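You operate a simulated robot arm through the tools that you are given. There is no shell and no other tool. Be economical: measure what you need, move in short steps, check, and stop when the job is done.

Carry out the task below with a simulated two-armed robot. There is one attempt and no reset: what you move stays moved.

JOB
Hold the plugged insulator, pull its plug, fill the pin hole as labelled.
Fine: plug on the bench, dose slider to the mark, one pull of the lever; park the spout after.

It is judged by the outcome, as a careful person would: the job done as asked, and still so three seconds after it is handed in. It fails if anything else is knocked over, pushed out of place, dropped, spilled or broken.

ROBOT AND FRAMES
Two 7-joint arms with two-finger parallel grippers on one trunk, on a base that drives. Base frame: it is fixed to the floor where the robot stands at the start and does not move with it; the origin is under the middle of the robot, x ahead of it, y to its left, z up; the surface under the hand at the start is at about z = 800. Lengths are in mm, angles in degrees, forces in N, time in s.
The left shoulder is at the start at [60, 143, 926], the right one opposite. With the tool pointing down near the work surface each hand reaches from about 320 to 740 mm from the robot's upright axis, wherever it stands, measured 20 degrees to its own side. Places, roughly: dispenser lever [600, 100, 1100]; dose slider [800, -100, 800]; spout [700, 100, 1000]. Payload 1.57 kg a hand.
Tool frame (each hand has its own): the origin (TCP) lies between the finger pads and is the grasp point; the fingertips stand 30 mm ahead of it; z points along the fingers, y is the line along which they close. Largest opening 110 mm; finger width 24, thickness 12; the body of the gripper, 48 by 112 mm, starts 78 mm behind the TCP.
Orientation is told as [roll, pitch, yaw] about the base's x, y, z axes, in that order, counted from this pose: with the fingers straight down and closing along the base's y, the tool's x points along the base's -x, its y along +y and its z along -z.

CONTROLS
- The arms move only by the tool move_arm. It takes "left_series", "right_series" or both (then of equal length, played together; a hand with none holds still); each is a list of rows, each an object (a shift or turn left out is 0, a gripper value left out holds the last) with "travel": the shift along the base's x, y, z in units of 20 mm (1.0 is 20 mm), a list of three; "angular": the turn, a rotation vector about the base's x, y, z in units of 8 degrees (1.0 is 8 degrees), a list of three; "gripper": the finger opening in mm, from 0 to 110. In form: [{"travel": [dx, dy, dz], "angular": [rx, ry, rz], "gripper": gripper}, ...]. A call has 1 to 10 rows; each row shifts and turns the commanded pose from where the row before left it. A call with a number of a shift or a turn outside -1 to 1 is refused whole. Rows are played at 5 a second. More than 50 mm and 8.6 degrees between two rows, or a gripper value outside its range, and nothing of the call is played. Where a pose cannot be reached the arm comes as near as it can. A force on the tool above 70 N (or 10 N above the force at the start of the call, whichever is more), or a blocked arm, ends the call early, and 0.2 s more pass. The fingers move at their own pace (about 45 mm/s each) and stop on an object; they squeeze with about 32 N. The grip force told is the motor's: it shows also when the fingers shut on nothing. Time passes only in rows, and 0.2 s behind the last, so rows that do not move let the fingers close. The reply holds the time, the measured pose of the TCP, the force on the tool along the base axes, the opening and the grip force, in the units named above and with some noise, with the torque about the TCP (base axes, N m) and any sound that the robot's microphone picked up, and new pictures: "show" is both (left out), scene, wrist or none (wrist: the cameras of the hands that moved).
- Cameras (640 x 400 px; columns grow to the right, rows downward): "scene" is now at [49.2, 10.6, 1537.5]; the picture's right is [0.11, -0.99, 0.00], its down [-0.74, -0.08, -0.66] and it looks along [0.66, 0.07, -0.75] (base axes); focal length 285 px, centre (320, 200). "left" rides on the left gripper at [70, -16, -141] in its tool frame; the picture's right is [0.23, 0.97, 0.00], its down [-0.86, 0.20, -0.48] and it looks along [-0.47, 0.11, 0.88] (tool axes); focal length 222 px, centre (320, 200). "right" rides on the right gripper at [70, 16, -141] in its tool frame; the picture's right is [-0.23, 0.97, 0.00], its down [-0.86, -0.20, -0.48] and it looks along [-0.47, -0.11, 0.88] (tool axes); focal length 222 px, centre (320, 200). There is no depth. A picture from a camera that has moved, and an enlarged one, comes with that camera's place and axes in the base frame and with its lens.
- move_column(by): slides the trunk up (or, below 0, down) by that many mm; the arms and the scene camera ride with it, the base frame stays. It gives what a move gives, with no picture.
- steer(legs): drives the robot by 1 to 6 legs, each [ahead, left, turn to the left] in mm, mm and degrees, along the robot's own axes; the way and the turn of a leg run together, so that a leg with both is an arc; at most 1500 mm and 180 degrees a leg. The arms and the cameras ride along, it lands a little off, and it stops where it bumps. It gives what a move gives, and a new picture of the scene camera.
- turn_head(pan, tilt): turns the head with the scene camera to pan (to the left, within 86 degrees either way) and tilt (down, from -29 to 69), counted from straight ahead of the robot. It gives what a move gives, and a new picture of the scene camera.
- inspect(camera, box): a new picture of the part [left, top, right, bottom] of that camera's present view, enlarged. It takes no simulated time.
- job_done(): hands the job in; it is judged then, once.

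Work in short steps. Places have to be worked out from the pictures, the camera data and where the tool is seen: move nearer, look again, correct. Check each grasp and each placing, and mend what went wrong. You have 120 turns and 260 pictures in all, those below and enlarged ones among them. Open the grippers and draw the arms clear of the work before you hand the job in, unless the task says otherwise; then end with one line.

The tools are called as name(argument=value, ...) on one line, values as JSON. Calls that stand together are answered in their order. move_arm: Moves the arms, as the interface text tells. Its arguments: {"type":"object","properties":{"left_series":{"type":"array"},"right_series":{"type":"array"},"show":{"type":"string","enum":["both","scene","wrist","none"]}},"required":[]} The other tools are called the same way: move_column (by) slides the trunk up or down; steer (legs) drives the base; turn_head (pan, tilt) turns the head that bears the scene camera; inspect (camera, box) takes an enlarged picture of a part of a camera's view; job_done () hands the job in.

At the start:

```text
time: 0.0
left_tool_pos: [552.7, 284.3, 1000.1]
left_ee_rot: [0.0, -0.1, 0.0]
left_force: [-0.3, -0.5, -0.3]
left_wrist_torque: [-0.02, -0.01, 0.01]
left_gripper_width: 109.6
left_grasp_force: 0.0
right_tool_pos: [428.6, -171.2, 1000.4]
right_ee_rot: [-0.1, -0.1, -0.1]
right_force: [0.6, 0.3, -0.6]
right_wrist_torque: [-0.01, -0.01, -0.01]
right_gripper_width: 110.1
right_grasp_force: 0.0
trunk travel left (down, up): [-525.0, 65.0]
robot x, y, heading: [-2.4, -0.2, -0.1]
head pan, tilt: [6.1, 48.3]
```

scene: 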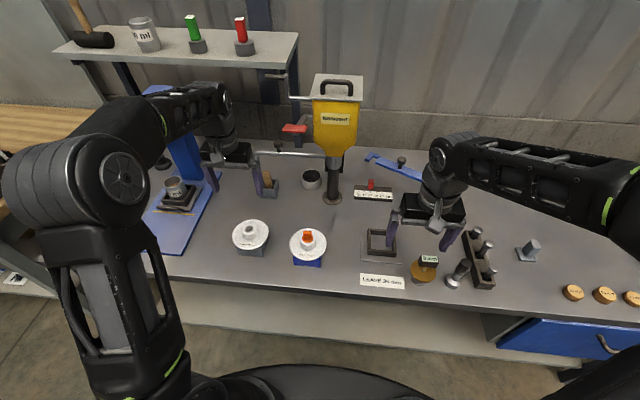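
right: 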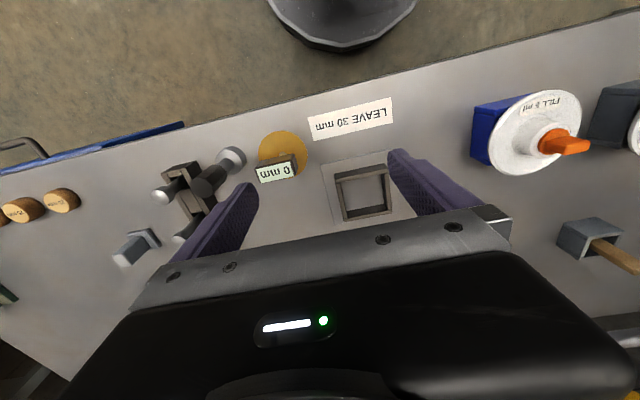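
left: 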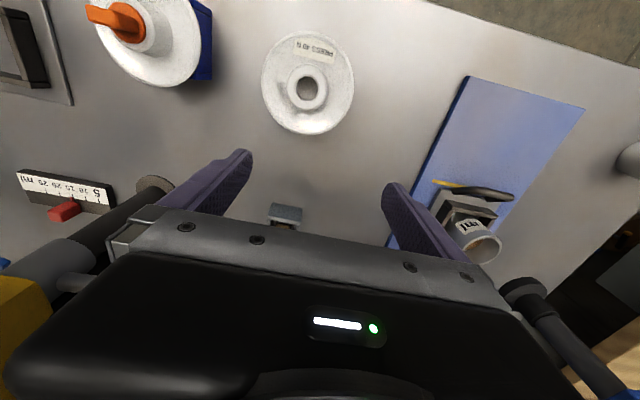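

The scene shows two insulators (one with an orange plug), a dispenser with lever and spout, and a dose slider. I'll enlarge the key parts to read the labels.

inspect(camera="scene", box=[220, 60, 420, 185])

inspect(camera="scene", box=[220, 170, 420, 295])

inspect(camera="right", box=[440, 60, 640, 185])

inspect(camera="left", box=[0, 130, 200, 255])

```text
3.20 times, centred on (320, 122) of scene
camera zoom: at [49.2, 10.6, 1537.5], right [0.11, -0.99, 0.0], down [-0.74, -0.08, -0.66], along [0.66, 0.07, -0.75], focal length 913 px, centre (320, 448)
```

zoom: 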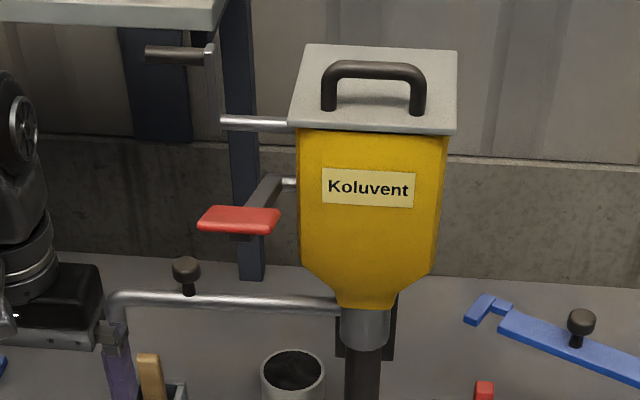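

```text
3.20 times, centred on (320, 232) of scene
camera zoom: at [49.2, 10.6, 1537.5], right [0.11, -0.99, 0.0], down [-0.74, -0.08, -0.66], along [0.66, 0.07, -0.75], focal length 913 px, centre (320, 96)
```

zoom: 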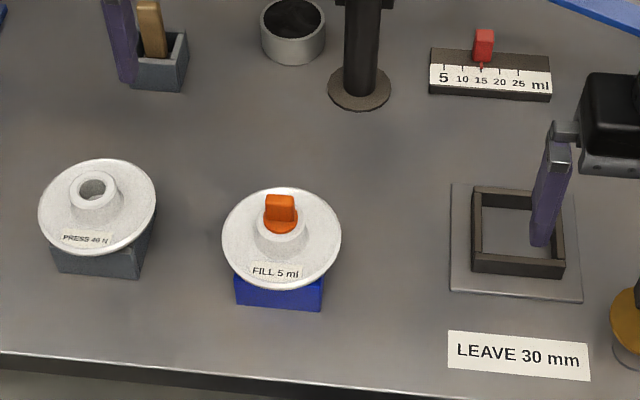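

```text
3.20 times, centred on (540, 122) of right
camera zoom: at [359.0, -154.1, 1140.6], right [0.23, 0.97, 0.0], down [0.85, -0.2, 0.48], along [0.47, -0.11, -0.88], focal length 711 px, centre (-384, 448)
```

zoom: 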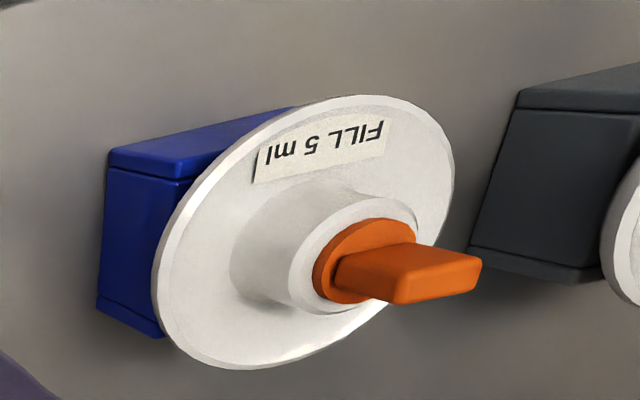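

```text
3.20 times, centred on (100, 192) of left
camera zoom: at [483.1, 267.6, 1140.3], right [-0.23, 0.97, 0.0], down [0.85, 0.2, 0.48], along [0.47, 0.11, -0.88], focal length 711 px, centre (1024, 224)
```

zoom: 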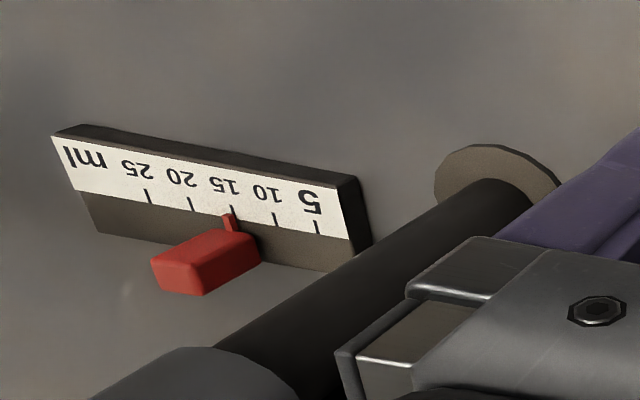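

Slider stands at 15 and must go to 5; the plug tip triangulates to about [480, 88, 910]. I'll look at the rest of the machine: spout, park place, blue bar.

inspect(camera="scene", box=[340, 120, 500, 220])

inspect(camera="scene", box=[180, 110, 340, 210])

turn_head(pan=0, tilt=20)

```text
4.00 times, centred on (420, 170) of scene
camera zoom: at [49.2, 10.6, 1537.5], right [0.11, -0.99, 0.0], down [-0.74, -0.08, -0.66], along [0.66, 0.07, -0.75], focal length 1142 px, centre (-80, 320)
```

zoom: 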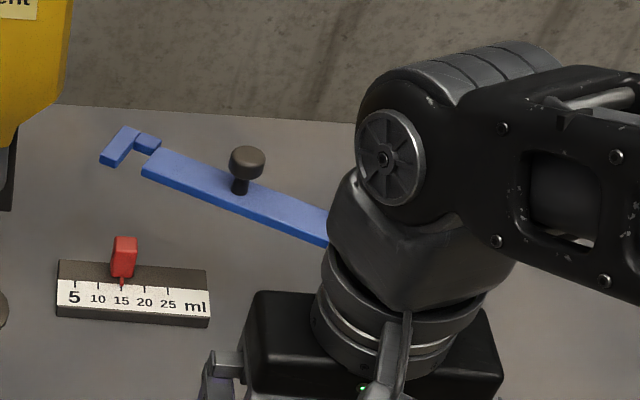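

```text
4.00 times, centred on (260, 160) of scene
camera zoom: at [49.2, 10.6, 1537.5], right [0.11, -0.99, 0.0], down [-0.74, -0.08, -0.66], along [0.66, 0.07, -0.75], focal length 1142 px, centre (560, 360)
```

zoom: 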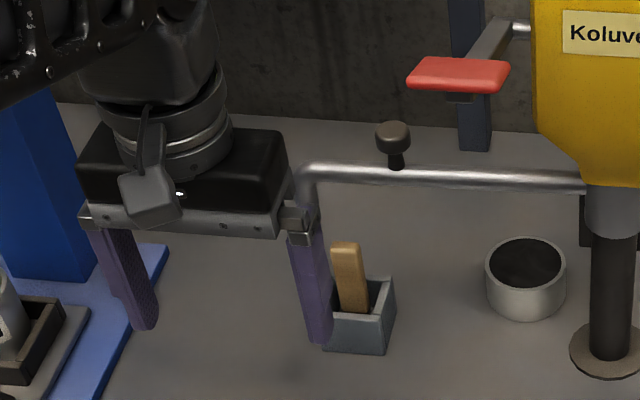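

```text
time: 0.9
left_tool_pos: [552.7, 283.7, 1000.4]
left_ee_rot: [0.0, -0.1, 0.1]
left_force: [-1.0, -0.1, -0.5]
left_wrist_torque: [-0.04, 0.04, 0.03]
left_gripper_width: 110.1
left_grasp_force: 0.1
right_tool_pos: [428.4, -171.4, 1000.6]
right_ee_rot: [0.1, 0.0, -0.1]
right_force: [0.1, 0.8, 0.0]
right_wrist_torque: [0.0, 0.0, 0.01]
right_gripper_width: 110.0
right_grasp_force: 0.1
trunk travel left (down, up): [-525.0, 65.0]
robot x, y, heading: [-1.5, 0.1, 0.1]
head pan, tilt: [0.0, 20.0]
camera scene: at [64.3, 2.2, 1580.7], right [0.0, -1.0, 0.0], down [-0.34, 0.0, -0.94], along [0.94, 0.0, -0.34], focal length 285 px, centre (320, 200)
```

scene: 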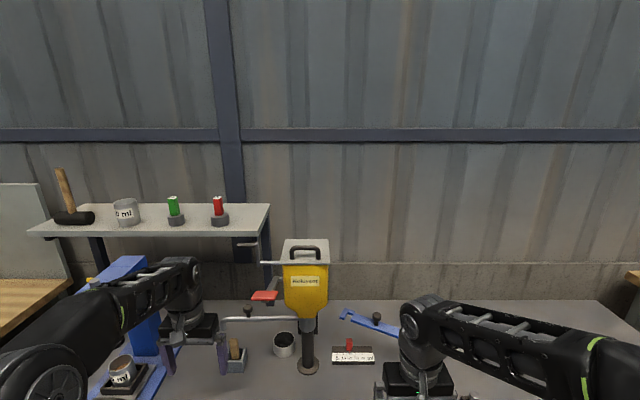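

I'll shift the right hand left so its wrist camera looks squarely on the plugged insulator, and tilt the head back down.

move_arm(right_series=[{"travel": [-0.5, 1, 0]}, {"travel": [-0.5, 1, 0]}, {"travel": [-0.5, 1, 0]}, {"travel": [-0.5, 1, 0]}, {"travel": [0, 1, 0]}, {"travel": [0, 1, 0]}, {"travel": [0, 1, 0]}], show="wrist")

turn_head(pan=6, tilt=48)

```text
time: 2.5
left_tool_pos: [552.4, 283.7, 999.6]
left_ee_rot: [-0.1, 0.0, 0.0]
left_force: [-0.1, -0.2, -0.8]
left_wrist_torque: [0.0, 0.0, 0.01]
left_gripper_width: 110.2
left_grasp_force: 0.0
right_tool_pos: [389.7, -30.3, 996.1]
right_ee_rot: [-0.1, 0.0, -0.1]
right_force: [0.2, -0.1, 0.0]
right_wrist_torque: [-0.01, -0.02, 0.01]
right_gripper_width: 109.8
right_grasp_force: 0.0
trunk travel left (down, up): [-525.0, 65.0]
robot x, y, heading: [1.0, 0.5, -0.2]
head pan, tilt: [0.0, 20.0]
camera right: at [319.6, -13.8, 1136.8], right [0.23, 0.97, 0.0], down [0.85, -0.2, 0.48], along [0.47, -0.11, -0.88], focal length 222 px, centre (320, 200)
```

right: 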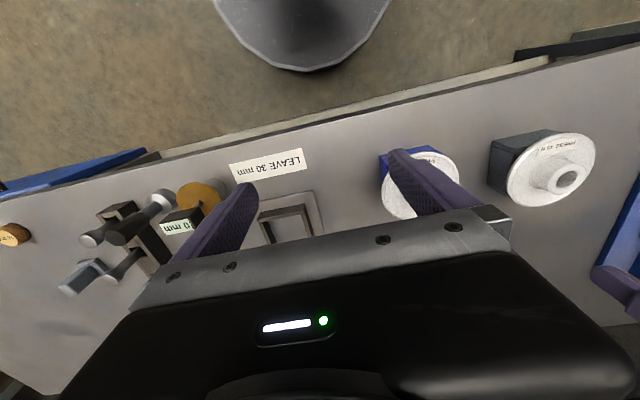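

```text
time: 3.5
left_tool_pos: [552.5, 283.8, 1000.9]
left_ee_rot: [0.1, -0.1, 0.0]
left_force: [0.6, -0.2, 0.5]
left_wrist_torque: [-0.02, 0.01, -0.01]
left_gripper_width: 110.0
left_grasp_force: 0.0
right_tool_pos: [389.1, -30.8, 996.7]
right_ee_rot: [0.0, 0.0, -0.1]
right_force: [0.1, -0.9, 0.9]
right_wrist_torque: [0.0, 0.01, 0.03]
right_gripper_width: 110.0
right_grasp_force: 0.0
trunk travel left (down, up): [-525.0, 65.0]
robot x, y, heading: [-0.9, 2.2, -0.1]
head pan, tilt: [6.0, 48.0]
camera scene: at [49.5, 10.4, 1538.0], right [0.1, -0.99, 0.0], down [-0.74, -0.08, -0.67], along [0.67, 0.07, -0.74], focal length 285 px, centre (320, 200)
```

scene: 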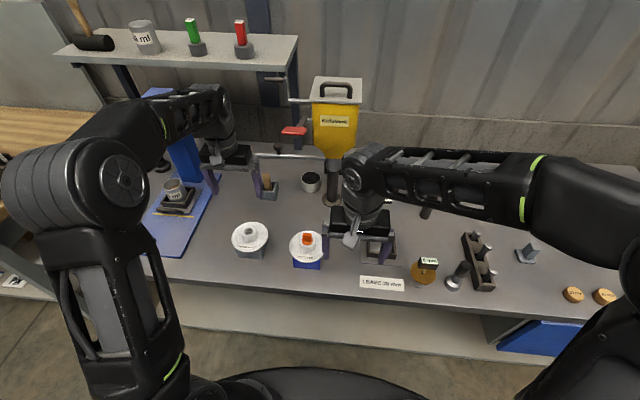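

Doing the slider first with the right hand (knob triangulates to about [765, -92, 830]). I pitch the hand forward and move toward it from the right side, high.

move_arm(right_series=[{"travel": [0.5, -0.9, 0], "angular": [0, -0.56, 0], "gripper": 0}, {"travel": [1, -0.9, 0], "angular": [0, -0.56, 0]}, {"travel": [1, -0.9, 0], "angular": [0, -0.56, 0]}, {"travel": [1, -0.8, 0], "angular": [0, -0.56, 0]}, {"travel": [1, -0.8, 0], "angular": [0, -0.56, 0]}, {"travel": [1, -0.8, 0], "angular": [0, -0.56, 0]}, {"travel": [1, -0.4, -0.3], "angular": [0, -0.56, 0]}, {"travel": [1, -0.3, -0.3], "angular": [0, -0.56, 0]}, {"travel": [1, 0, -0.4], "angular": [0, -0.56, 0]}, {"travel": [1, 0, -0.4], "angular": [0, -0.56, 0]}])

```text
time: 5.7
left_tool_pos: [553.6, 283.9, 998.8]
left_ee_rot: [0.0, 0.1, 0.1]
left_force: [0.0, 0.3, -0.7]
left_wrist_torque: [0.02, -0.01, 0.0]
left_gripper_width: 110.0
left_grasp_force: 0.1
right_tool_pos: [580.8, -146.9, 968.1]
right_ee_rot: [0.0, -44.9, 0.0]
right_force: [1.3, 0.3, -1.0]
right_wrist_torque: [0.02, 0.01, 0.0]
right_gripper_width: 0.0
right_grasp_force: 21.2
trunk travel left (down, up): [-525.0, 65.0]
robot x, y, heading: [1.1, 0.7, 0.1]
head pan, tilt: [6.0, 48.0]
camera scene: at [50.1, 10.4, 1537.9], right [0.1, -0.99, 0.0], down [-0.74, -0.08, -0.67], along [0.67, 0.07, -0.74], focal length 285 px, centre (320, 200)
camera right: at [431.6, -129.2, 1019.8], right [0.16, 0.97, 0.16], down [0.27, -0.2, 0.94], along [0.95, -0.11, -0.3], focal length 222 px, centre (320, 200)
```

scene: 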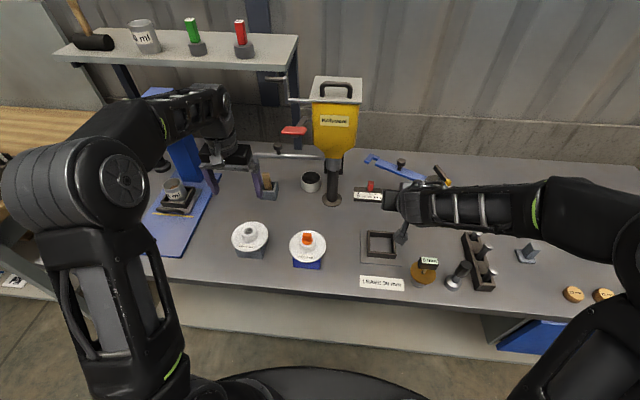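
right: 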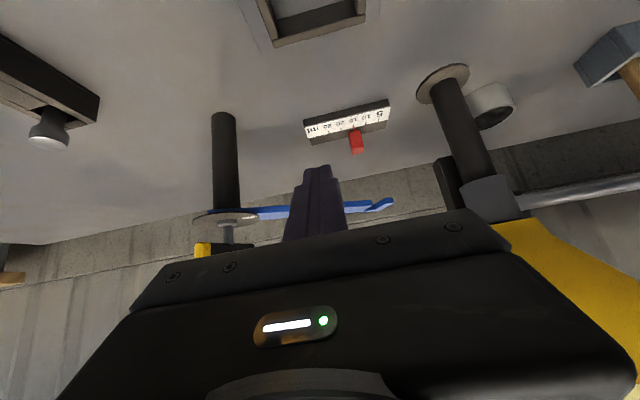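

The blue arm is on a post at z≈935, over the area; I'll come in flatter (pitch ≈ -58) under it. Approaching to about [700, -128, 880].

move_arm(right_series=[{"travel": [0.8, 0.2, -1], "angular": [0, -0.3, 0]}, {"travel": [0.8, 0.2, -1], "angular": [0, -0.3, 0]}, {"travel": [1, 0.2, -0.8], "angular": [0, -0.3, 0]}, {"travel": [1, 0.2, -0.8], "angular": [0, -0.3, 0]}, {"travel": [1, 0.1, -0.4], "angular": [0, -0.3, 0]}, {"travel": [1, 0, -0.3], "angular": [0, -0.2, 0]}])

inspect(camera="right", box=[220, 40, 460, 190])

```text
time: 7.1
left_tool_pos: [552.1, 283.4, 999.7]
left_ee_rot: [0.0, 0.0, 0.0]
left_force: [0.1, 0.6, 0.4]
left_wrist_torque: [-0.02, 0.04, 0.01]
left_gripper_width: 110.2
left_grasp_force: 0.0
right_tool_pos: [692.2, -131.5, 886.2]
right_ee_rot: [0.1, -58.4, -0.2]
right_force: [0.1, 0.3, 0.6]
right_wrist_torque: [0.04, 0.0, 0.02]
right_gripper_width: 0.0
right_grasp_force: 21.4
trunk travel left (down, up): [-525.0, 65.0]
robot x, y, heading: [1.2, 2.8, 0.0]
head pan, tilt: [6.0, 48.0]
camera scene: at [50.0, 10.3, 1537.9], right [0.1, -0.99, 0.0], down [-0.74, -0.08, -0.67], along [0.67, 0.07, -0.74], focal length 285 px, centre (320, 200)
camera right: at [535.1, -113.6, 900.3], right [0.12, 0.97, 0.19], down [0.04, -0.2, 0.98], along [0.99, -0.11, -0.06], focal length 222 px, centre (320, 200)
```

scene: 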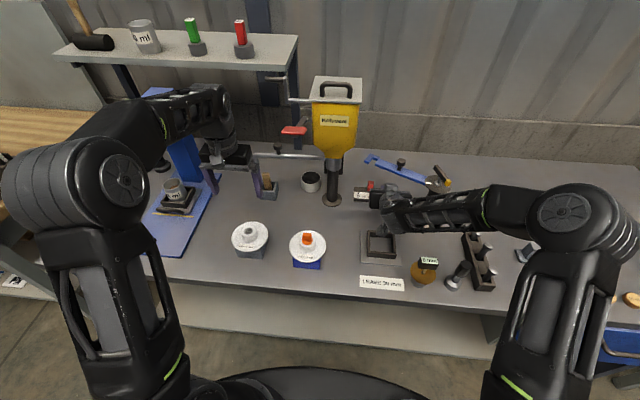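
right: 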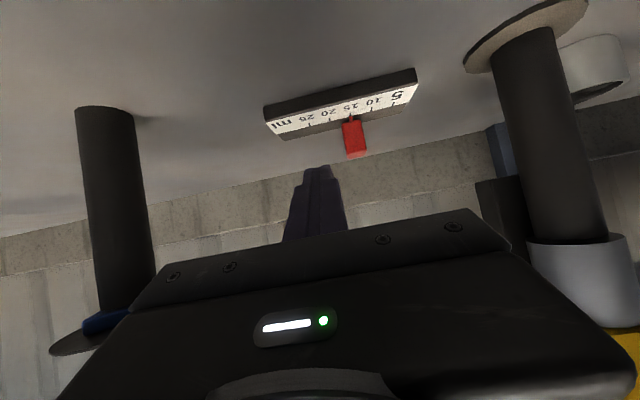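

```text
2.67 times, centred on (340, 115) of right
camera zoom: at [535.1, -113.6, 900.3], right [0.12, 0.97, 0.19], down [0.04, -0.2, 0.98], along [0.99, -0.11, -0.06], focal length 592 px, centre (267, 427)
```

zoom: 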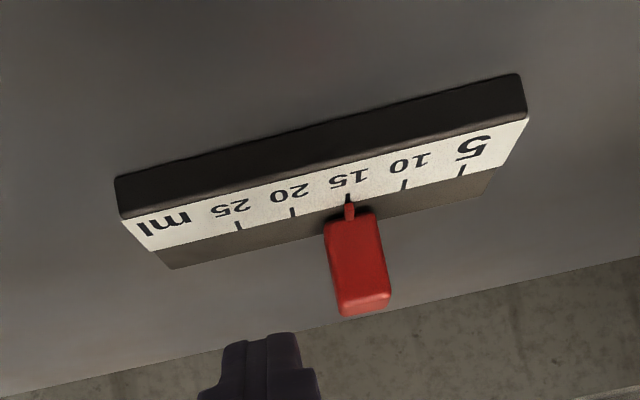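

Knob spans z≈815–848, right edge y≈-104. I place the closed fingertips just right of it.

move_arm(right_series=[{"travel": [0.8, 0.1, -0.6]}, {"travel": [0.8, 0.1, -0.6]}, {"travel": [0.9, 0.1, -0.55]}], show="wrist")

inspect(camera="right", box=[200, 40, 520, 240])

inspect(camera="scene", box=[330, 160, 430, 222])

```text
time: 7.9
left_tool_pos: [552.1, 284.1, 999.7]
left_ee_rot: [-0.1, 0.0, -0.1]
left_force: [0.6, 0.4, 0.2]
left_wrist_torque: [0.0, -0.01, -0.01]
left_gripper_width: 109.8
left_grasp_force: 0.0
right_tool_pos: [739.4, -124.1, 851.7]
right_ee_rot: [0.0, -58.4, 0.0]
right_force: [0.5, -0.1, -0.4]
right_wrist_torque: [-0.02, -0.02, -0.03]
right_gripper_width: 0.0
right_grasp_force: 21.2
trunk travel left (down, up): [-525.0, 65.0]
robot x, y, heading: [-1.3, -0.7, -0.1]
head pan, tilt: [6.0, 48.0]
camera right: at [583.4, -106.2, 865.2], right [0.12, 0.97, 0.19], down [0.04, -0.2, 0.98], along [0.99, -0.11, -0.06], focal length 222 px, centre (320, 200)
```

right: 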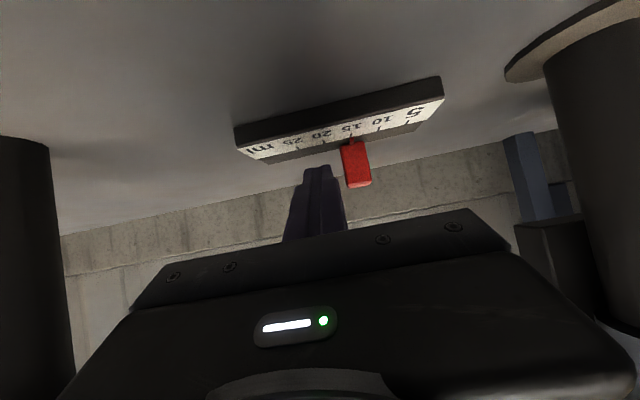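

```text
2.00 times, centred on (360, 140) of right
camera zoom: at [583.4, -106.2, 865.2], right [0.12, 0.97, 0.19], down [0.04, -0.2, 0.98], along [0.99, -0.11, -0.06], focal length 444 px, centre (240, 320)
```

zoom: 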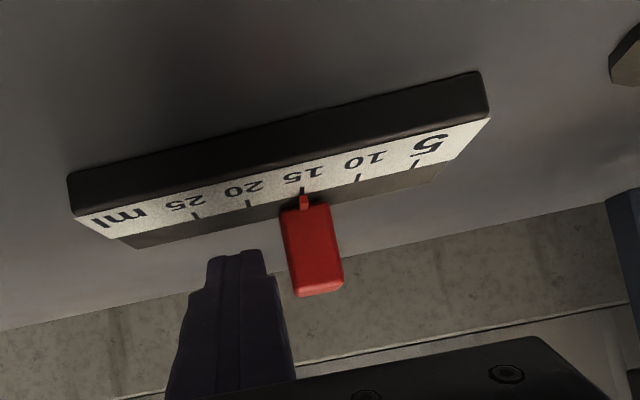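

```text
6.40 times, centred on (380, 191) of scene
camera zoom: at [50.1, 10.4, 1537.9], right [0.1, -0.99, 0.0], down [-0.74, -0.08, -0.67], along [0.67, 0.07, -0.74], focal length 1826 px, centre (-64, 258)
```

zoom: 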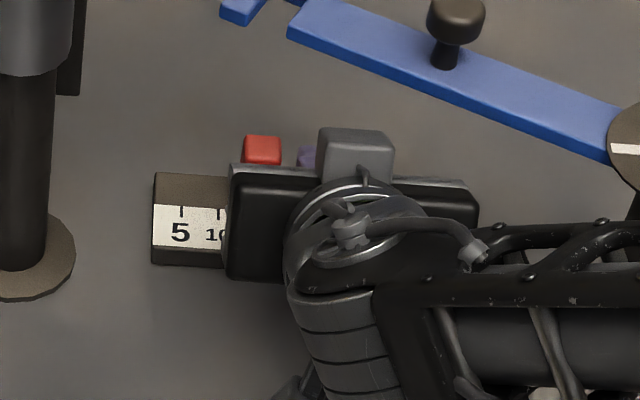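

Fingertips sit level with the knob with a ~9 mm gap. I push left about 36 mm in small rows, then check.

move_arm(right_series=[{"travel": [0, 0.3, 0]}, {"travel": [0, 0.3, 0]}, {"travel": [0, 0.3, 0]}, {"travel": [0, 0.3, 0]}, {"travel": [0, 0.3, 0]}, {"travel": [0, 0.3, 0]}], show="none")

inspect(camera="right", box=[200, 40, 520, 240])

```text
time: 9.3
left_tool_pos: [553.4, 284.0, 1000.7]
left_ee_rot: [0.1, 0.0, 0.0]
left_force: [-0.3, 0.1, 0.0]
left_wrist_torque: [0.01, -0.01, 0.0]
left_gripper_width: 109.9
left_grasp_force: 0.1
right_tool_pos: [741.0, -87.3, 850.3]
right_ee_rot: [0.0, -58.4, 0.0]
right_force: [0.4, 0.6, 0.4]
right_wrist_torque: [0.01, -0.04, 0.03]
right_gripper_width: 0.0
right_grasp_force: 20.9
trunk travel left (down, up): [-525.0, 65.0]
robot x, y, heading: [3.5, 0.5, 0.1]
head pan, tilt: [6.0, 48.0]
```

```text
2.00 times, centred on (360, 140) of right
camera zoom: at [584.6, -69.8, 864.4], right [0.12, 0.97, 0.19], down [0.04, -0.2, 0.98], along [0.99, -0.11, -0.06], focal length 444 px, centre (240, 320)
```

zoom: 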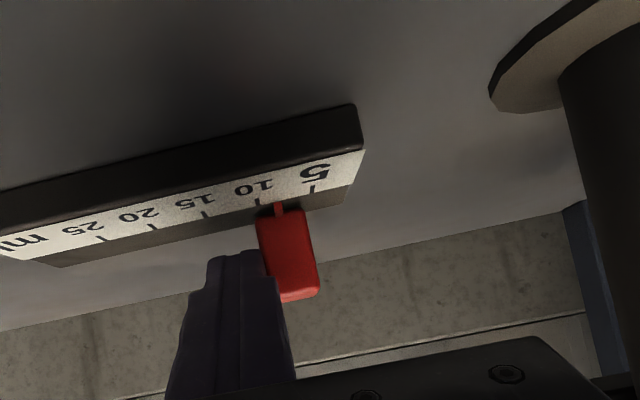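

Pointer is between 10 and 5, about 14 mm to go. Pushing 11 mm more.

move_arm(right_series=[{"travel": [0, 0.2, 0]}, {"travel": [0, 0.2, 0]}, {"travel": [0, 0.15, 0]}, {"travel": [0, 0, 0]}], show="none")

inspect(camera="right", box=[280, 80, 440, 180])

```text
time: 10.3
left_tool_pos: [552.9, 284.6, 1000.7]
left_ee_rot: [0.0, -0.1, 0.0]
left_force: [-0.3, 0.6, 0.0]
left_wrist_torque: [0.02, 0.0, 0.05]
left_gripper_width: 110.0
left_grasp_force: 0.1
right_tool_pos: [740.9, -75.7, 850.8]
right_ee_rot: [0.1, -58.4, -0.2]
right_force: [0.0, -0.3, -0.3]
right_wrist_torque: [-0.01, 0.02, -0.02]
right_gripper_width: 0.0
right_grasp_force: 20.9
trunk travel left (down, up): [-525.0, 65.0]
robot x, y, heading: [-0.1, 2.2, -0.3]
head pan, tilt: [6.0, 48.0]
```

```text
4.00 times, centred on (360, 130) of right
camera zoom: at [583.6, -58.6, 864.5], right [0.12, 0.97, 0.19], down [0.04, -0.2, 0.98], along [0.99, -0.11, -0.06], focal length 888 px, centre (160, 480)
```

zoom: 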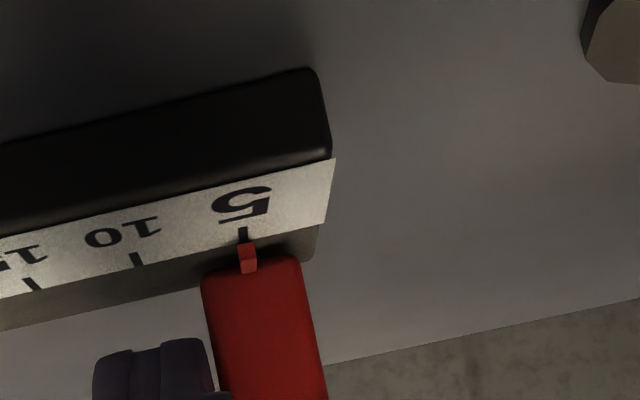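

Pointer now lines up with the 5 tick. I back the fingers off to the right and withdraw.

move_arm(right_series=[{"travel": [0, -0.6, 0]}, {"travel": [0, -1, 0]}, {"travel": [-1, -0.5, 0.6]}, {"travel": [-1, 0, 0.7]}, {"travel": [-1, 0, 0.7]}, {"travel": [-1, 0, 0.7]}, {"travel": [-1, 0, 0.7]}, {"travel": [-1, 0, 0.7]}, {"travel": [-1, 0, 0.5], "gripper": 60}], show="none")

inspect(camera="scene", box=[330, 160, 430, 222])

inspect(camera="right", box=[300, 60, 460, 160])

```text
time: 12.3
left_tool_pos: [552.6, 284.3, 1001.0]
left_ee_rot: [0.0, -0.1, 0.0]
left_force: [-0.3, -0.4, 0.8]
left_wrist_torque: [0.01, -0.02, 0.0]
left_gripper_width: 110.0
left_grasp_force: 0.1
right_tool_pos: [599.9, -115.4, 942.8]
right_ee_rot: [0.2, -58.4, -0.1]
right_force: [0.1, 0.2, -0.2]
right_wrist_torque: [0.02, -0.03, -0.02]
right_gripper_width: 31.9
right_grasp_force: 0.0
trunk travel left (down, up): [-525.0, 65.0]
robot x, y, heading: [-0.7, -2.3, -0.0]
head pan, tilt: [6.0, 48.0]
```

```text
6.40 times, centred on (380, 191) of scene
camera zoom: at [49.1, 10.6, 1537.9], right [0.1, -0.99, 0.0], down [-0.74, -0.08, -0.67], along [0.67, 0.07, -0.74], focal length 1826 px, centre (-64, 258)
```

zoom: 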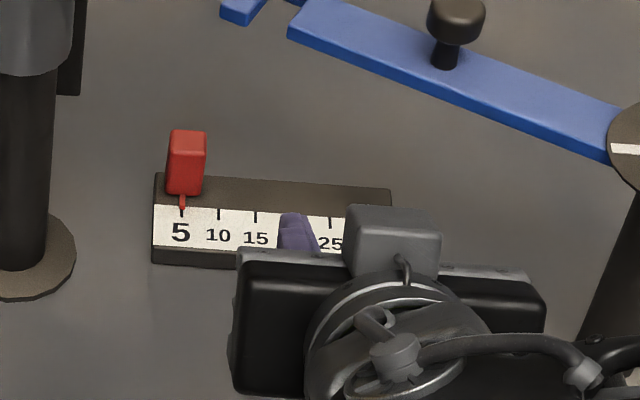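

```text
4.00 times, centred on (380, 110) of right
camera zoom: at [444.4, -98.0, 955.8], right [0.12, 0.97, 0.19], down [0.04, -0.2, 0.98], along [0.99, -0.11, -0.06], focal length 888 px, centre (80, 560)
```

zoom: 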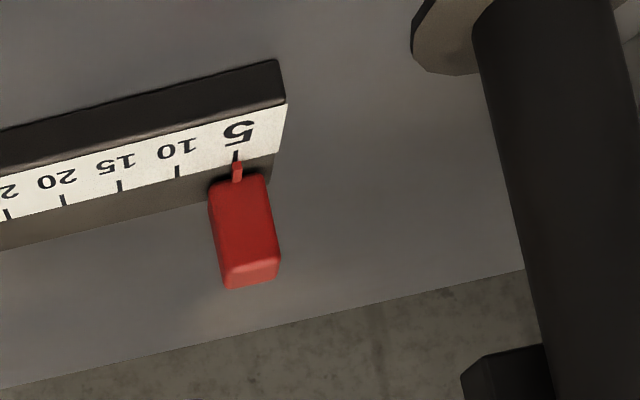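

Slider reads 5. Next I turn the right hand to horizontal, pointing diagonally (+x+y) with the fingers closing vertically, at a standoff from the plugged insulator, to see its rim from the side.

move_arm(right_series=[{"travel": [-1, 0.3, 0], "angular": [0.933, 0.11, 0.11], "gripper": 50}, {"travel": [-1, 0.3, 0], "angular": [0.933, 0.11, 0.11]}, {"travel": [-1, 0.3, 0], "angular": [0.933, 0.11, 0.11]}, {"travel": [-1, 0.4, 0], "angular": [0.933, 0.11, 0.11]}, {"travel": [-1, 0.4, 0], "angular": [0.933, 0.11, 0.11]}, {"travel": [-1, 0.4, 0], "angular": [0.933, 0.11, 0.11]}], show="none")

move_arm(right_series=[{"travel": [-1, 0.4, -0.2], "angular": [0.933, 0.11, 0.11]}, {"travel": [-1, 0.4, -0.3], "angular": [0.933, 0.11, 0.11]}, {"travel": [-1, 0.5, -0.4], "angular": [0.933, 0.11, 0.11]}, {"travel": [-1, 0.5, -0.4], "angular": [0.933, 0.11, 0.11]}, {"travel": [-0.5, 0.5, -0.4], "angular": [0.933, 0.11, 0.11]}, {"travel": [0, 0.5, -0.4], "angular": [0.933, 0.11, 0.11]}])

```text
time: 13.7
left_tool_pos: [551.4, 283.2, 1000.8]
left_ee_rot: [0.1, -0.1, 0.1]
left_force: [0.2, -1.1, 0.9]
left_wrist_torque: [0.04, -0.03, -0.01]
left_gripper_width: 110.2
left_grasp_force: 0.0
right_tool_pos: [501.8, -76.6, 940.7]
right_ee_rot: [59.9, -35.0, -40.9]
right_force: [-0.4, -1.0, 0.5]
right_wrist_torque: [-0.01, -0.01, 0.0]
right_gripper_width: 50.4
right_grasp_force: 0.0
right hand out of reach, approached as far as the arm can: row 5, 6
trunk travel left (down, up): [-525.0, 65.0]
robot x, y, heading: [-4.0, 2.3, 0.1]
head pan, tilt: [6.0, 48.0]
```

```text
time: 15.1
left_tool_pos: [552.6, 285.1, 999.5]
left_ee_rot: [0.0, 0.0, 0.0]
left_force: [0.2, 0.4, -0.5]
left_wrist_torque: [-0.02, -0.03, -0.01]
left_gripper_width: 110.1
left_grasp_force: 0.0
right_tool_pos: [443.9, -17.6, 886.5]
right_ee_rot: [90.1, 0.1, -45.0]
right_force: [-1.1, 0.4, 0.4]
right_wrist_torque: [0.01, -0.02, -0.02]
right_gripper_width: 50.3
right_grasp_force: 0.1
right hand out of reach, approached as far as the arm can: row 1, 2, 3, 4
trunk travel left (down, up): [-525.0, 65.0]
robot x, y, heading: [-0.0, 1.3, -0.1]
head pan, tilt: [6.0, 48.0]
camera scene: at [49.6, 10.5, 1538.0], right [0.1, -0.99, 0.0], down [-0.74, -0.08, -0.67], along [0.67, 0.07, -0.74], focal length 285 px, centre (320, 200)
camera right: at [294.2, -68.0, 902.6], right [0.16, -0.16, 0.97], down [0.27, -0.94, -0.2], along [0.95, 0.29, -0.11], focal length 222 px, centre (320, 200)
```

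scene: 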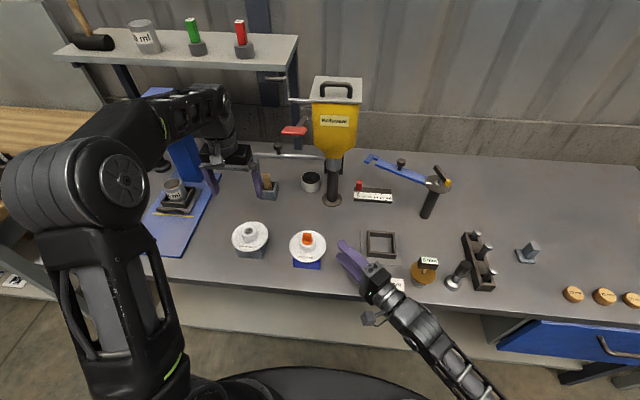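
right: 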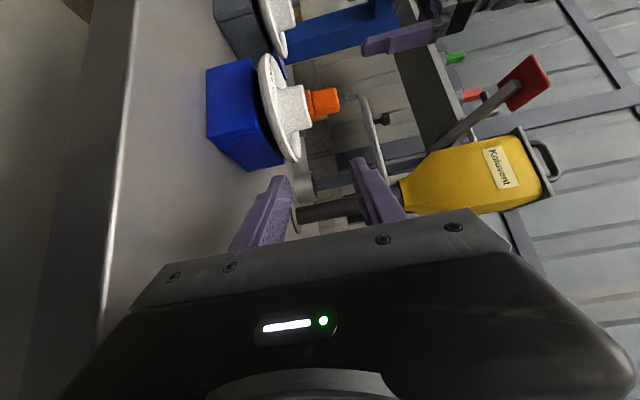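

The side view is good. I enlarge it to measure rim, boss, and block heights.

inspect(camera="right", box=[190, 40, 390, 165])

inspect(camera="scene", box=[270, 210, 390, 285])

```text
3.20 times, centred on (290, 102) of right
camera zoom: at [294.2, -68.0, 902.6], right [0.16, -0.16, 0.97], down [0.27, -0.94, -0.2], along [0.95, 0.29, -0.11], focal length 711 px, centre (416, 512)
```

zoom: 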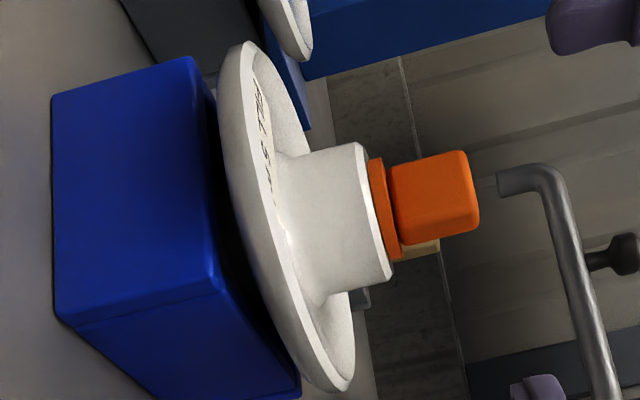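

```text
5.33 times, centred on (330, 248) of scene
camera zoom: at [49.6, 10.5, 1538.0], right [0.1, -0.99, 0.0], down [-0.74, -0.08, -0.67], along [0.67, 0.07, -0.74], focal length 1522 px, centre (267, -53)
```

zoom: 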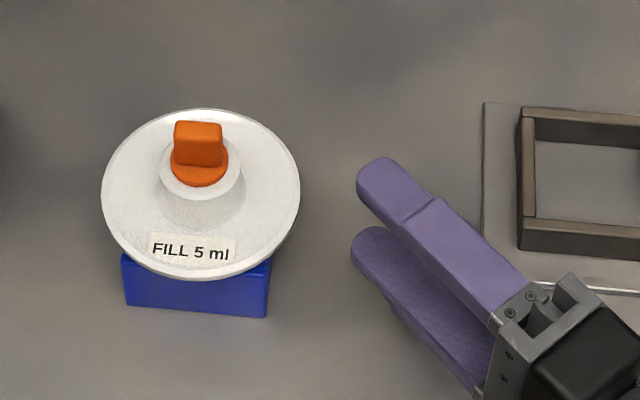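

Measured: rim z≈851–856 (only ~6 mm above the block, no room to pinch), boss z≈860–887 and ~42 mm across, plug tab z≈897–916. I'll hold the boss from the front-right with the hand 30° below horizontal; turning to that pose at a standoff.

move_arm(right_series=[{"travel": [-0.2, 0.2, 0.6], "angular": [-0.66, 0.66, 0], "gripper": 70}, {"travel": [-0.2, 0.2, 0.6], "angular": [-0.66, 0.66, 0]}, {"travel": [-0.2, 0.2, 0.6], "angular": [-0.66, 0.66, 0]}, {"travel": [-0.2, 0.2, 0.4], "angular": [-0.66, 0.66, 0]}, {"angular": [-0.574, -0.574, 0.469]}, {"angular": [-0.574, -0.574, 0.469]}, {"angular": [-0.574, -0.574, 0.469]}, {"angular": [-0.574, -0.574, 0.469]}, {"angular": [-0.574, -0.574, 0.469]}, {"angular": [-0.574, -0.574, 0.469]}], show="none")

move_arm(right_series=[{"angular": [-0.574, -0.574, 0.469]}, {"angular": [-0.574, -0.574, 0.469]}, {"angular": [-0.574, -0.574, 0.469]}, {"angular": [-0.574, -0.574, 0.469]}, {"angular": [-0.574, -0.574, 0.469]}, {"angular": [-0.574, -0.574, 0.469]}])

```text
time: 17.3
left_tool_pos: [551.1, 284.1, 1000.0]
left_ee_rot: [-0.1, -0.1, 0.0]
left_force: [0.4, 0.2, 0.2]
left_wrist_torque: [0.0, -0.02, -0.05]
left_gripper_width: 110.1
left_grasp_force: 0.1
right_tool_pos: [459.1, -1.1, 919.2]
right_ee_rot: [50.9, -37.8, -18.3]
right_force: [0.0, -0.6, -0.1]
right_wrist_torque: [0.01, -0.02, -0.02]
right_gripper_width: 70.2
right_grasp_force: 0.1
right hand out of reach, approached as far as the arm can: row 2, 3
trunk travel left (down, up): [-525.0, 65.0]
robot x, y, heading: [-3.5, -0.9, 0.3]
head pan, tilt: [6.0, 48.0]
```

```text
time: 18.7
left_tool_pos: [552.2, 283.6, 1000.1]
left_ee_rot: [0.0, 0.0, 0.0]
left_force: [-0.5, 0.3, 0.7]
left_wrist_torque: [-0.03, 0.03, 0.02]
left_gripper_width: 110.0
left_grasp_force: 0.1
right_tool_pos: [457.8, -0.7, 919.0]
right_ee_rot: [0.0, -60.0, 45.1]
right_force: [0.8, -1.2, -0.6]
right_wrist_torque: [-0.01, 0.01, -0.01]
right_gripper_width: 69.9
right_grasp_force: 0.0
trunk travel left (down, up): [-525.0, 65.0]
robot x, y, heading: [-0.6, -1.3, -0.1]
head pan, tilt: [6.0, 48.0]
camera scene: at [49.5, 10.5, 1537.9], right [0.1, -0.99, 0.0], down [-0.74, -0.08, -0.67], along [0.67, 0.07, -0.74], focal length 285 px, centre (320, 200)
camera right: at [334.7, -99.7, 928.6], right [-0.61, 0.77, 0.2], down [0.15, -0.13, 0.98], along [0.78, 0.63, -0.04], focal length 222 px, centre (320, 200)
```

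scene: 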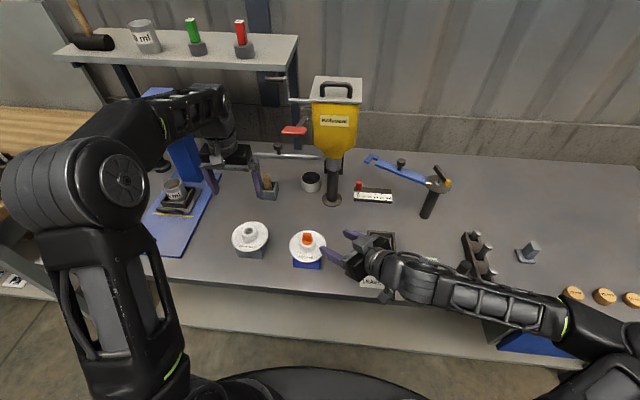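
right: 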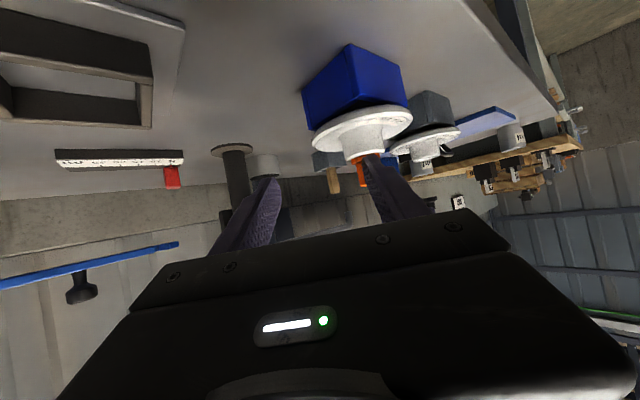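

Pose reached. I slide sideways to line up the fingers with the boss at a standoff, then inspect centering.

move_arm(right_series=[{"travel": [-0.85, 0.8, 0]}, {"travel": [-0.85, 0.85, 0.1]}], show="none")

inspect(camera="right", box=[200, 60, 440, 210])

inspect(camera="scene", box=[270, 210, 390, 285])

```text
time: 19.3
left_tool_pos: [553.2, 284.1, 1000.7]
left_ee_rot: [0.0, 0.0, 0.0]
left_force: [0.3, 0.5, -0.3]
left_wrist_torque: [0.0, -0.02, 0.01]
left_gripper_width: 110.1
left_grasp_force: 0.0
right_tool_pos: [444.9, 38.6, 919.3]
right_ee_rot: [0.3, -60.0, 44.8]
right_force: [0.2, 0.5, 0.1]
right_wrist_torque: [0.01, 0.0, 0.01]
right_gripper_width: 69.9
right_grasp_force: 0.1
right hand out of reach, approached as far as the arm can: row 1, 2
trunk travel left (down, up): [-525.0, 65.0]
robot x, y, heading: [-0.2, -0.2, -0.0]
head pan, tilt: [6.0, 48.0]
```

```text
2.67 times, centred on (320, 135) of right
camera zoom: at [322.5, -60.5, 928.9], right [-0.61, 0.77, 0.2], down [0.15, -0.13, 0.98], along [0.78, 0.63, -0.04], focal length 592 px, centre (320, 373)
```

zoom: 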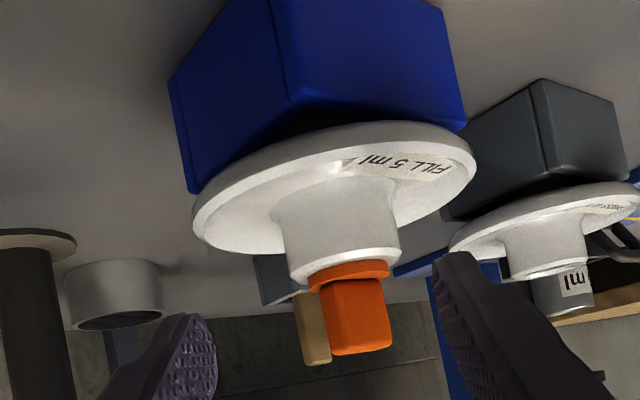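

```text
5.33 times, centred on (330, 248) of scene
camera zoom: at [49.6, 10.7, 1538.0], right [0.1, -0.99, 0.0], down [-0.74, -0.08, -0.67], along [0.67, 0.07, -0.74], focal length 1522 px, centre (267, -53)
```

zoom: 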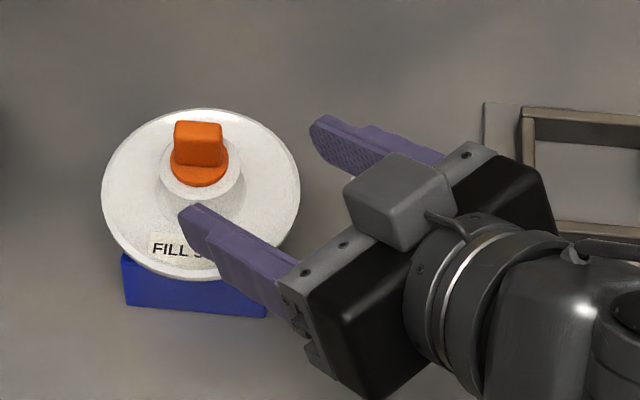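

The arm is cramped this close to the body. I drive the base back 100 mm to give the right arm room (both hands are clear of everything for a backward move).

steer(legs=[[-100, 0, 0]])

```text
time: 20.4
left_tool_pos: [449.8, 284.5, 999.6]
left_ee_rot: [0.0, -0.2, 0.0]
left_force: [-0.1, 0.5, 0.2]
left_wrist_torque: [0.02, -0.02, -0.03]
left_gripper_width: 110.0
left_grasp_force: 0.0
right_tool_pos: [343.0, 38.6, 919.8]
right_ee_rot: [0.2, -59.9, 44.9]
right_force: [0.4, -0.3, 0.3]
right_wrist_torque: [0.02, 0.0, -0.02]
right_gripper_width: 70.0
right_grasp_force: 0.0
trunk travel left (down, up): [-525.0, 65.0]
robot x, y, heading: [-99.4, -1.8, 0.2]
head pan, tilt: [6.0, 48.0]
camera scene: at [-54.3, 10.4, 1538.0], right [0.1, -0.99, 0.0], down [-0.74, -0.08, -0.67], along [0.67, 0.07, -0.74], focal length 285 px, centre (320, 200)
```

scene: 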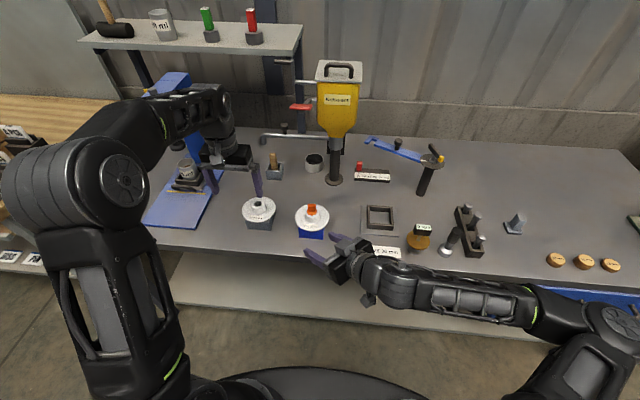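

Robot is back 100 mm; insulator axis is at (480, 89). Moving right hand to the standoff, on line with the boss.

move_arm(right_series=[{"travel": [1, -0.05, 0.05]}, {"travel": [1, -0.1, 0]}, {"travel": [1, -0.1, 0]}, {"travel": [1, -0.05, 0]}], show="none")

inspect(camera="right", box=[160, 40, 480, 240])

inspect(camera="scene", box=[270, 190, 390, 265])

```text
time: 21.4
left_tool_pos: [449.2, 283.9, 1000.7]
left_ee_rot: [-0.1, 0.0, 0.2]
left_force: [-0.5, 0.6, -0.4]
left_wrist_torque: [-0.03, 0.0, 0.0]
left_gripper_width: 110.1
left_grasp_force: 0.1
right_tool_pos: [420.3, 32.6, 918.7]
right_ee_rot: [0.3, -59.9, 44.8]
right_force: [-0.4, -0.5, 0.1]
right_wrist_torque: [0.01, -0.01, 0.0]
right_gripper_width: 69.8
right_grasp_force: 0.1
trunk travel left (down, up): [-525.0, 65.0]
robot x, y, heading: [-105.2, -0.5, -0.1]
head pan, tilt: [6.0, 48.0]
```

```text
2.00 times, centred on (320, 140) of right
camera zoom: at [299.0, -66.9, 928.1], right [-0.61, 0.77, 0.2], down [0.15, -0.13, 0.98], along [0.78, 0.63, -0.04], focal length 444 px, centre (320, 320)
```

zoom: 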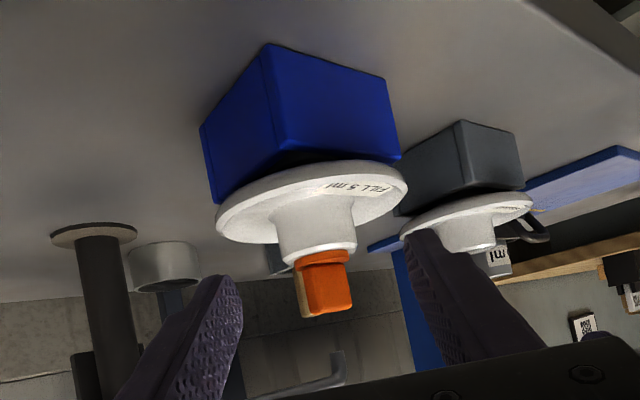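

```text
5.33 times, centred on (330, 228) of scene
camera zoom: at [-52.1, 10.5, 1537.9], right [0.1, -0.99, 0.0], down [-0.74, -0.08, -0.67], along [0.67, 0.07, -0.74], focal length 1522 px, centre (267, 53)
```

zoom: 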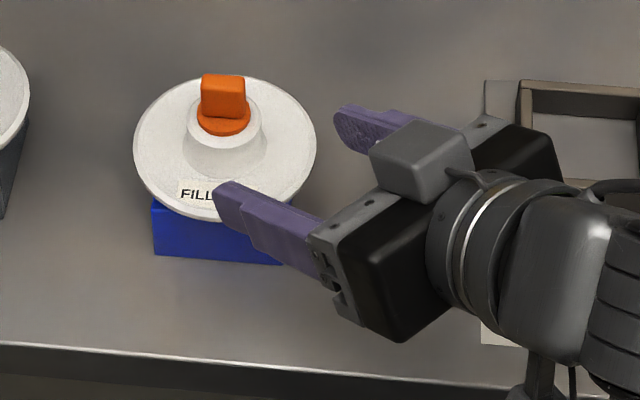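

Aligned; I move in along the finger line to straddle the boss, gripper still open.

move_arm(right_series=[{"travel": [0.77, 0.715, -0.45]}, {"travel": [0.77, 0.715, -0.45]}, {"travel": [0.77, 0.715, -0.45]}, {"travel": [0, 0, -0.1]}], show="none")

inspect(camera="right", box=[160, 40, 480, 240])

inspect(camera="scene", box=[270, 190, 390, 265])

```text
time: 22.4
left_tool_pos: [451.1, 283.4, 1001.1]
left_ee_rot: [0.0, -0.1, 0.0]
left_force: [0.2, -0.2, 0.6]
left_wrist_torque: [0.01, 0.04, -0.02]
left_gripper_width: 110.0
left_grasp_force: 0.1
right_tool_pos: [467.6, 73.5, 892.5]
right_ee_rot: [0.2, -59.9, 44.9]
right_force: [-0.3, 0.3, 0.4]
right_wrist_torque: [0.0, -0.02, -0.03]
right_gripper_width: 70.0
right_grasp_force: 0.1
trunk travel left (down, up): [-525.0, 65.0]
robot x, y, heading: [-103.5, 0.9, 0.0]
head pan, tilt: [6.0, 48.0]
```

```text
2.00 times, centred on (320, 140) of right
camera zoom: at [346.2, -24.9, 901.4], right [-0.61, 0.77, 0.2], down [0.15, -0.13, 0.98], along [0.78, 0.63, -0.04], focal length 444 px, centre (320, 320)
```

zoom: 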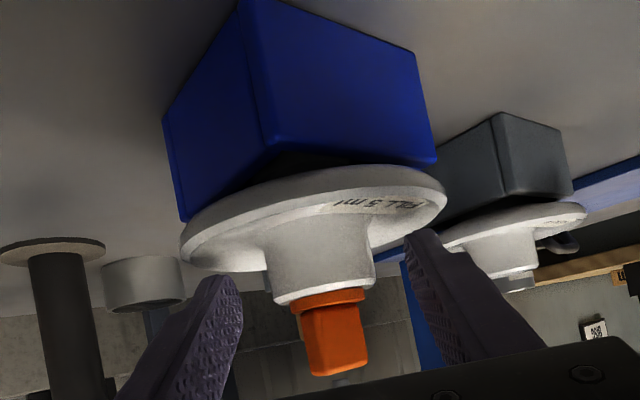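

```text
5.33 times, centred on (330, 228) of scene
camera zoom: at [-52.6, 10.3, 1538.0], right [0.1, -0.99, 0.0], down [-0.74, -0.08, -0.67], along [0.67, 0.07, -0.74], focal length 1522 px, centre (267, 53)
```

zoom: 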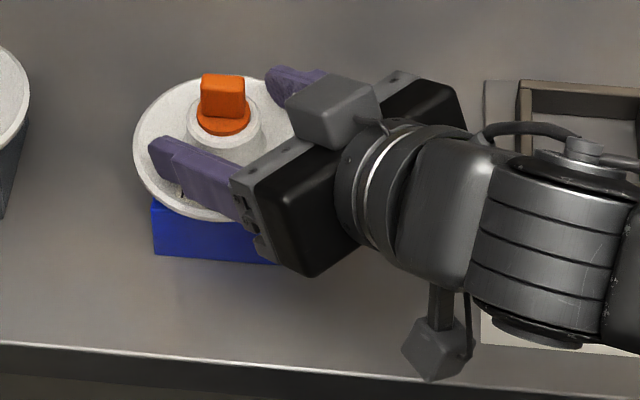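

Well centred laterally. I lower 5 mm, then close on the boss.

move_arm(right_series=[{"travel": [0, 0.05, -0.25]}, {"gripper": 48}, {"gripper": 20}, {}, {}, {}], show="none")

inspect(camera="right", box=[160, 40, 480, 240])

inspect(camera="scene", box=[270, 190, 390, 265])

```text
time: 23.8
left_tool_pos: [450.2, 284.4, 1000.3]
left_ee_rot: [0.0, -0.1, 0.0]
left_force: [0.2, -0.5, -0.5]
left_wrist_torque: [-0.02, 0.0, -0.02]
left_gripper_width: 110.2
left_grasp_force: 0.1
right_tool_pos: [467.4, 76.9, 885.9]
right_ee_rot: [0.3, -59.8, 44.7]
right_force: [0.2, 2.1, -0.2]
right_wrist_torque: [-0.13, 0.02, 0.01]
right_gripper_width: 46.3
right_grasp_force: 31.8
trunk travel left (down, up): [-525.0, 65.0]
robot x, y, heading: [-102.5, -1.0, 0.2]
head pan, tilt: [6.0, 48.0]
```

```text
2.00 times, centred on (320, 140) of right
camera zoom: at [346.0, -23.2, 896.7], right [-0.61, 0.77, 0.2], down [0.15, -0.13, 0.98], along [0.78, 0.63, -0.04], focal length 444 px, centre (320, 320)
```

zoom: 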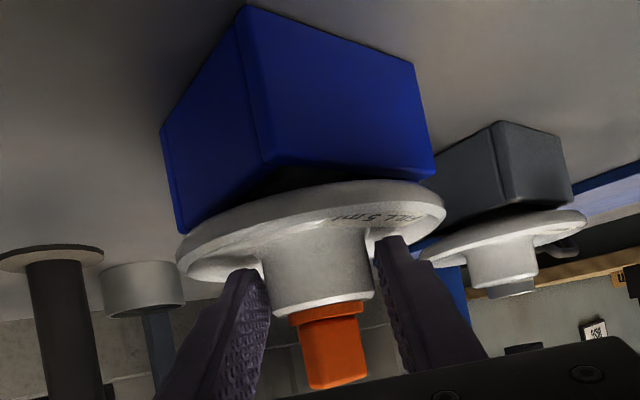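

```text
5.33 times, centred on (330, 228) of scene
camera zoom: at [-52.4, 10.7, 1537.9], right [0.1, -0.99, 0.0], down [-0.74, -0.08, -0.67], along [0.67, 0.07, -0.74], focal length 1522 px, centre (267, 53)
```

zoom: 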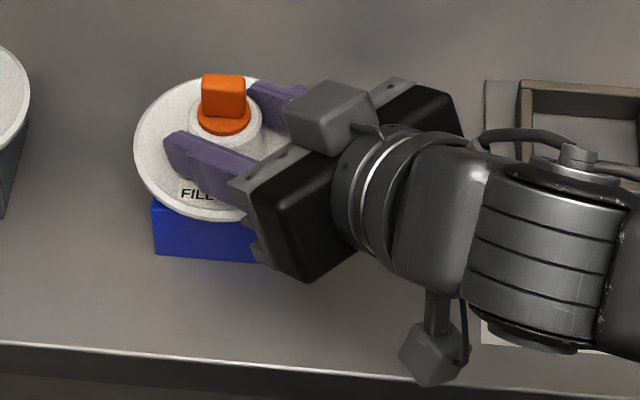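

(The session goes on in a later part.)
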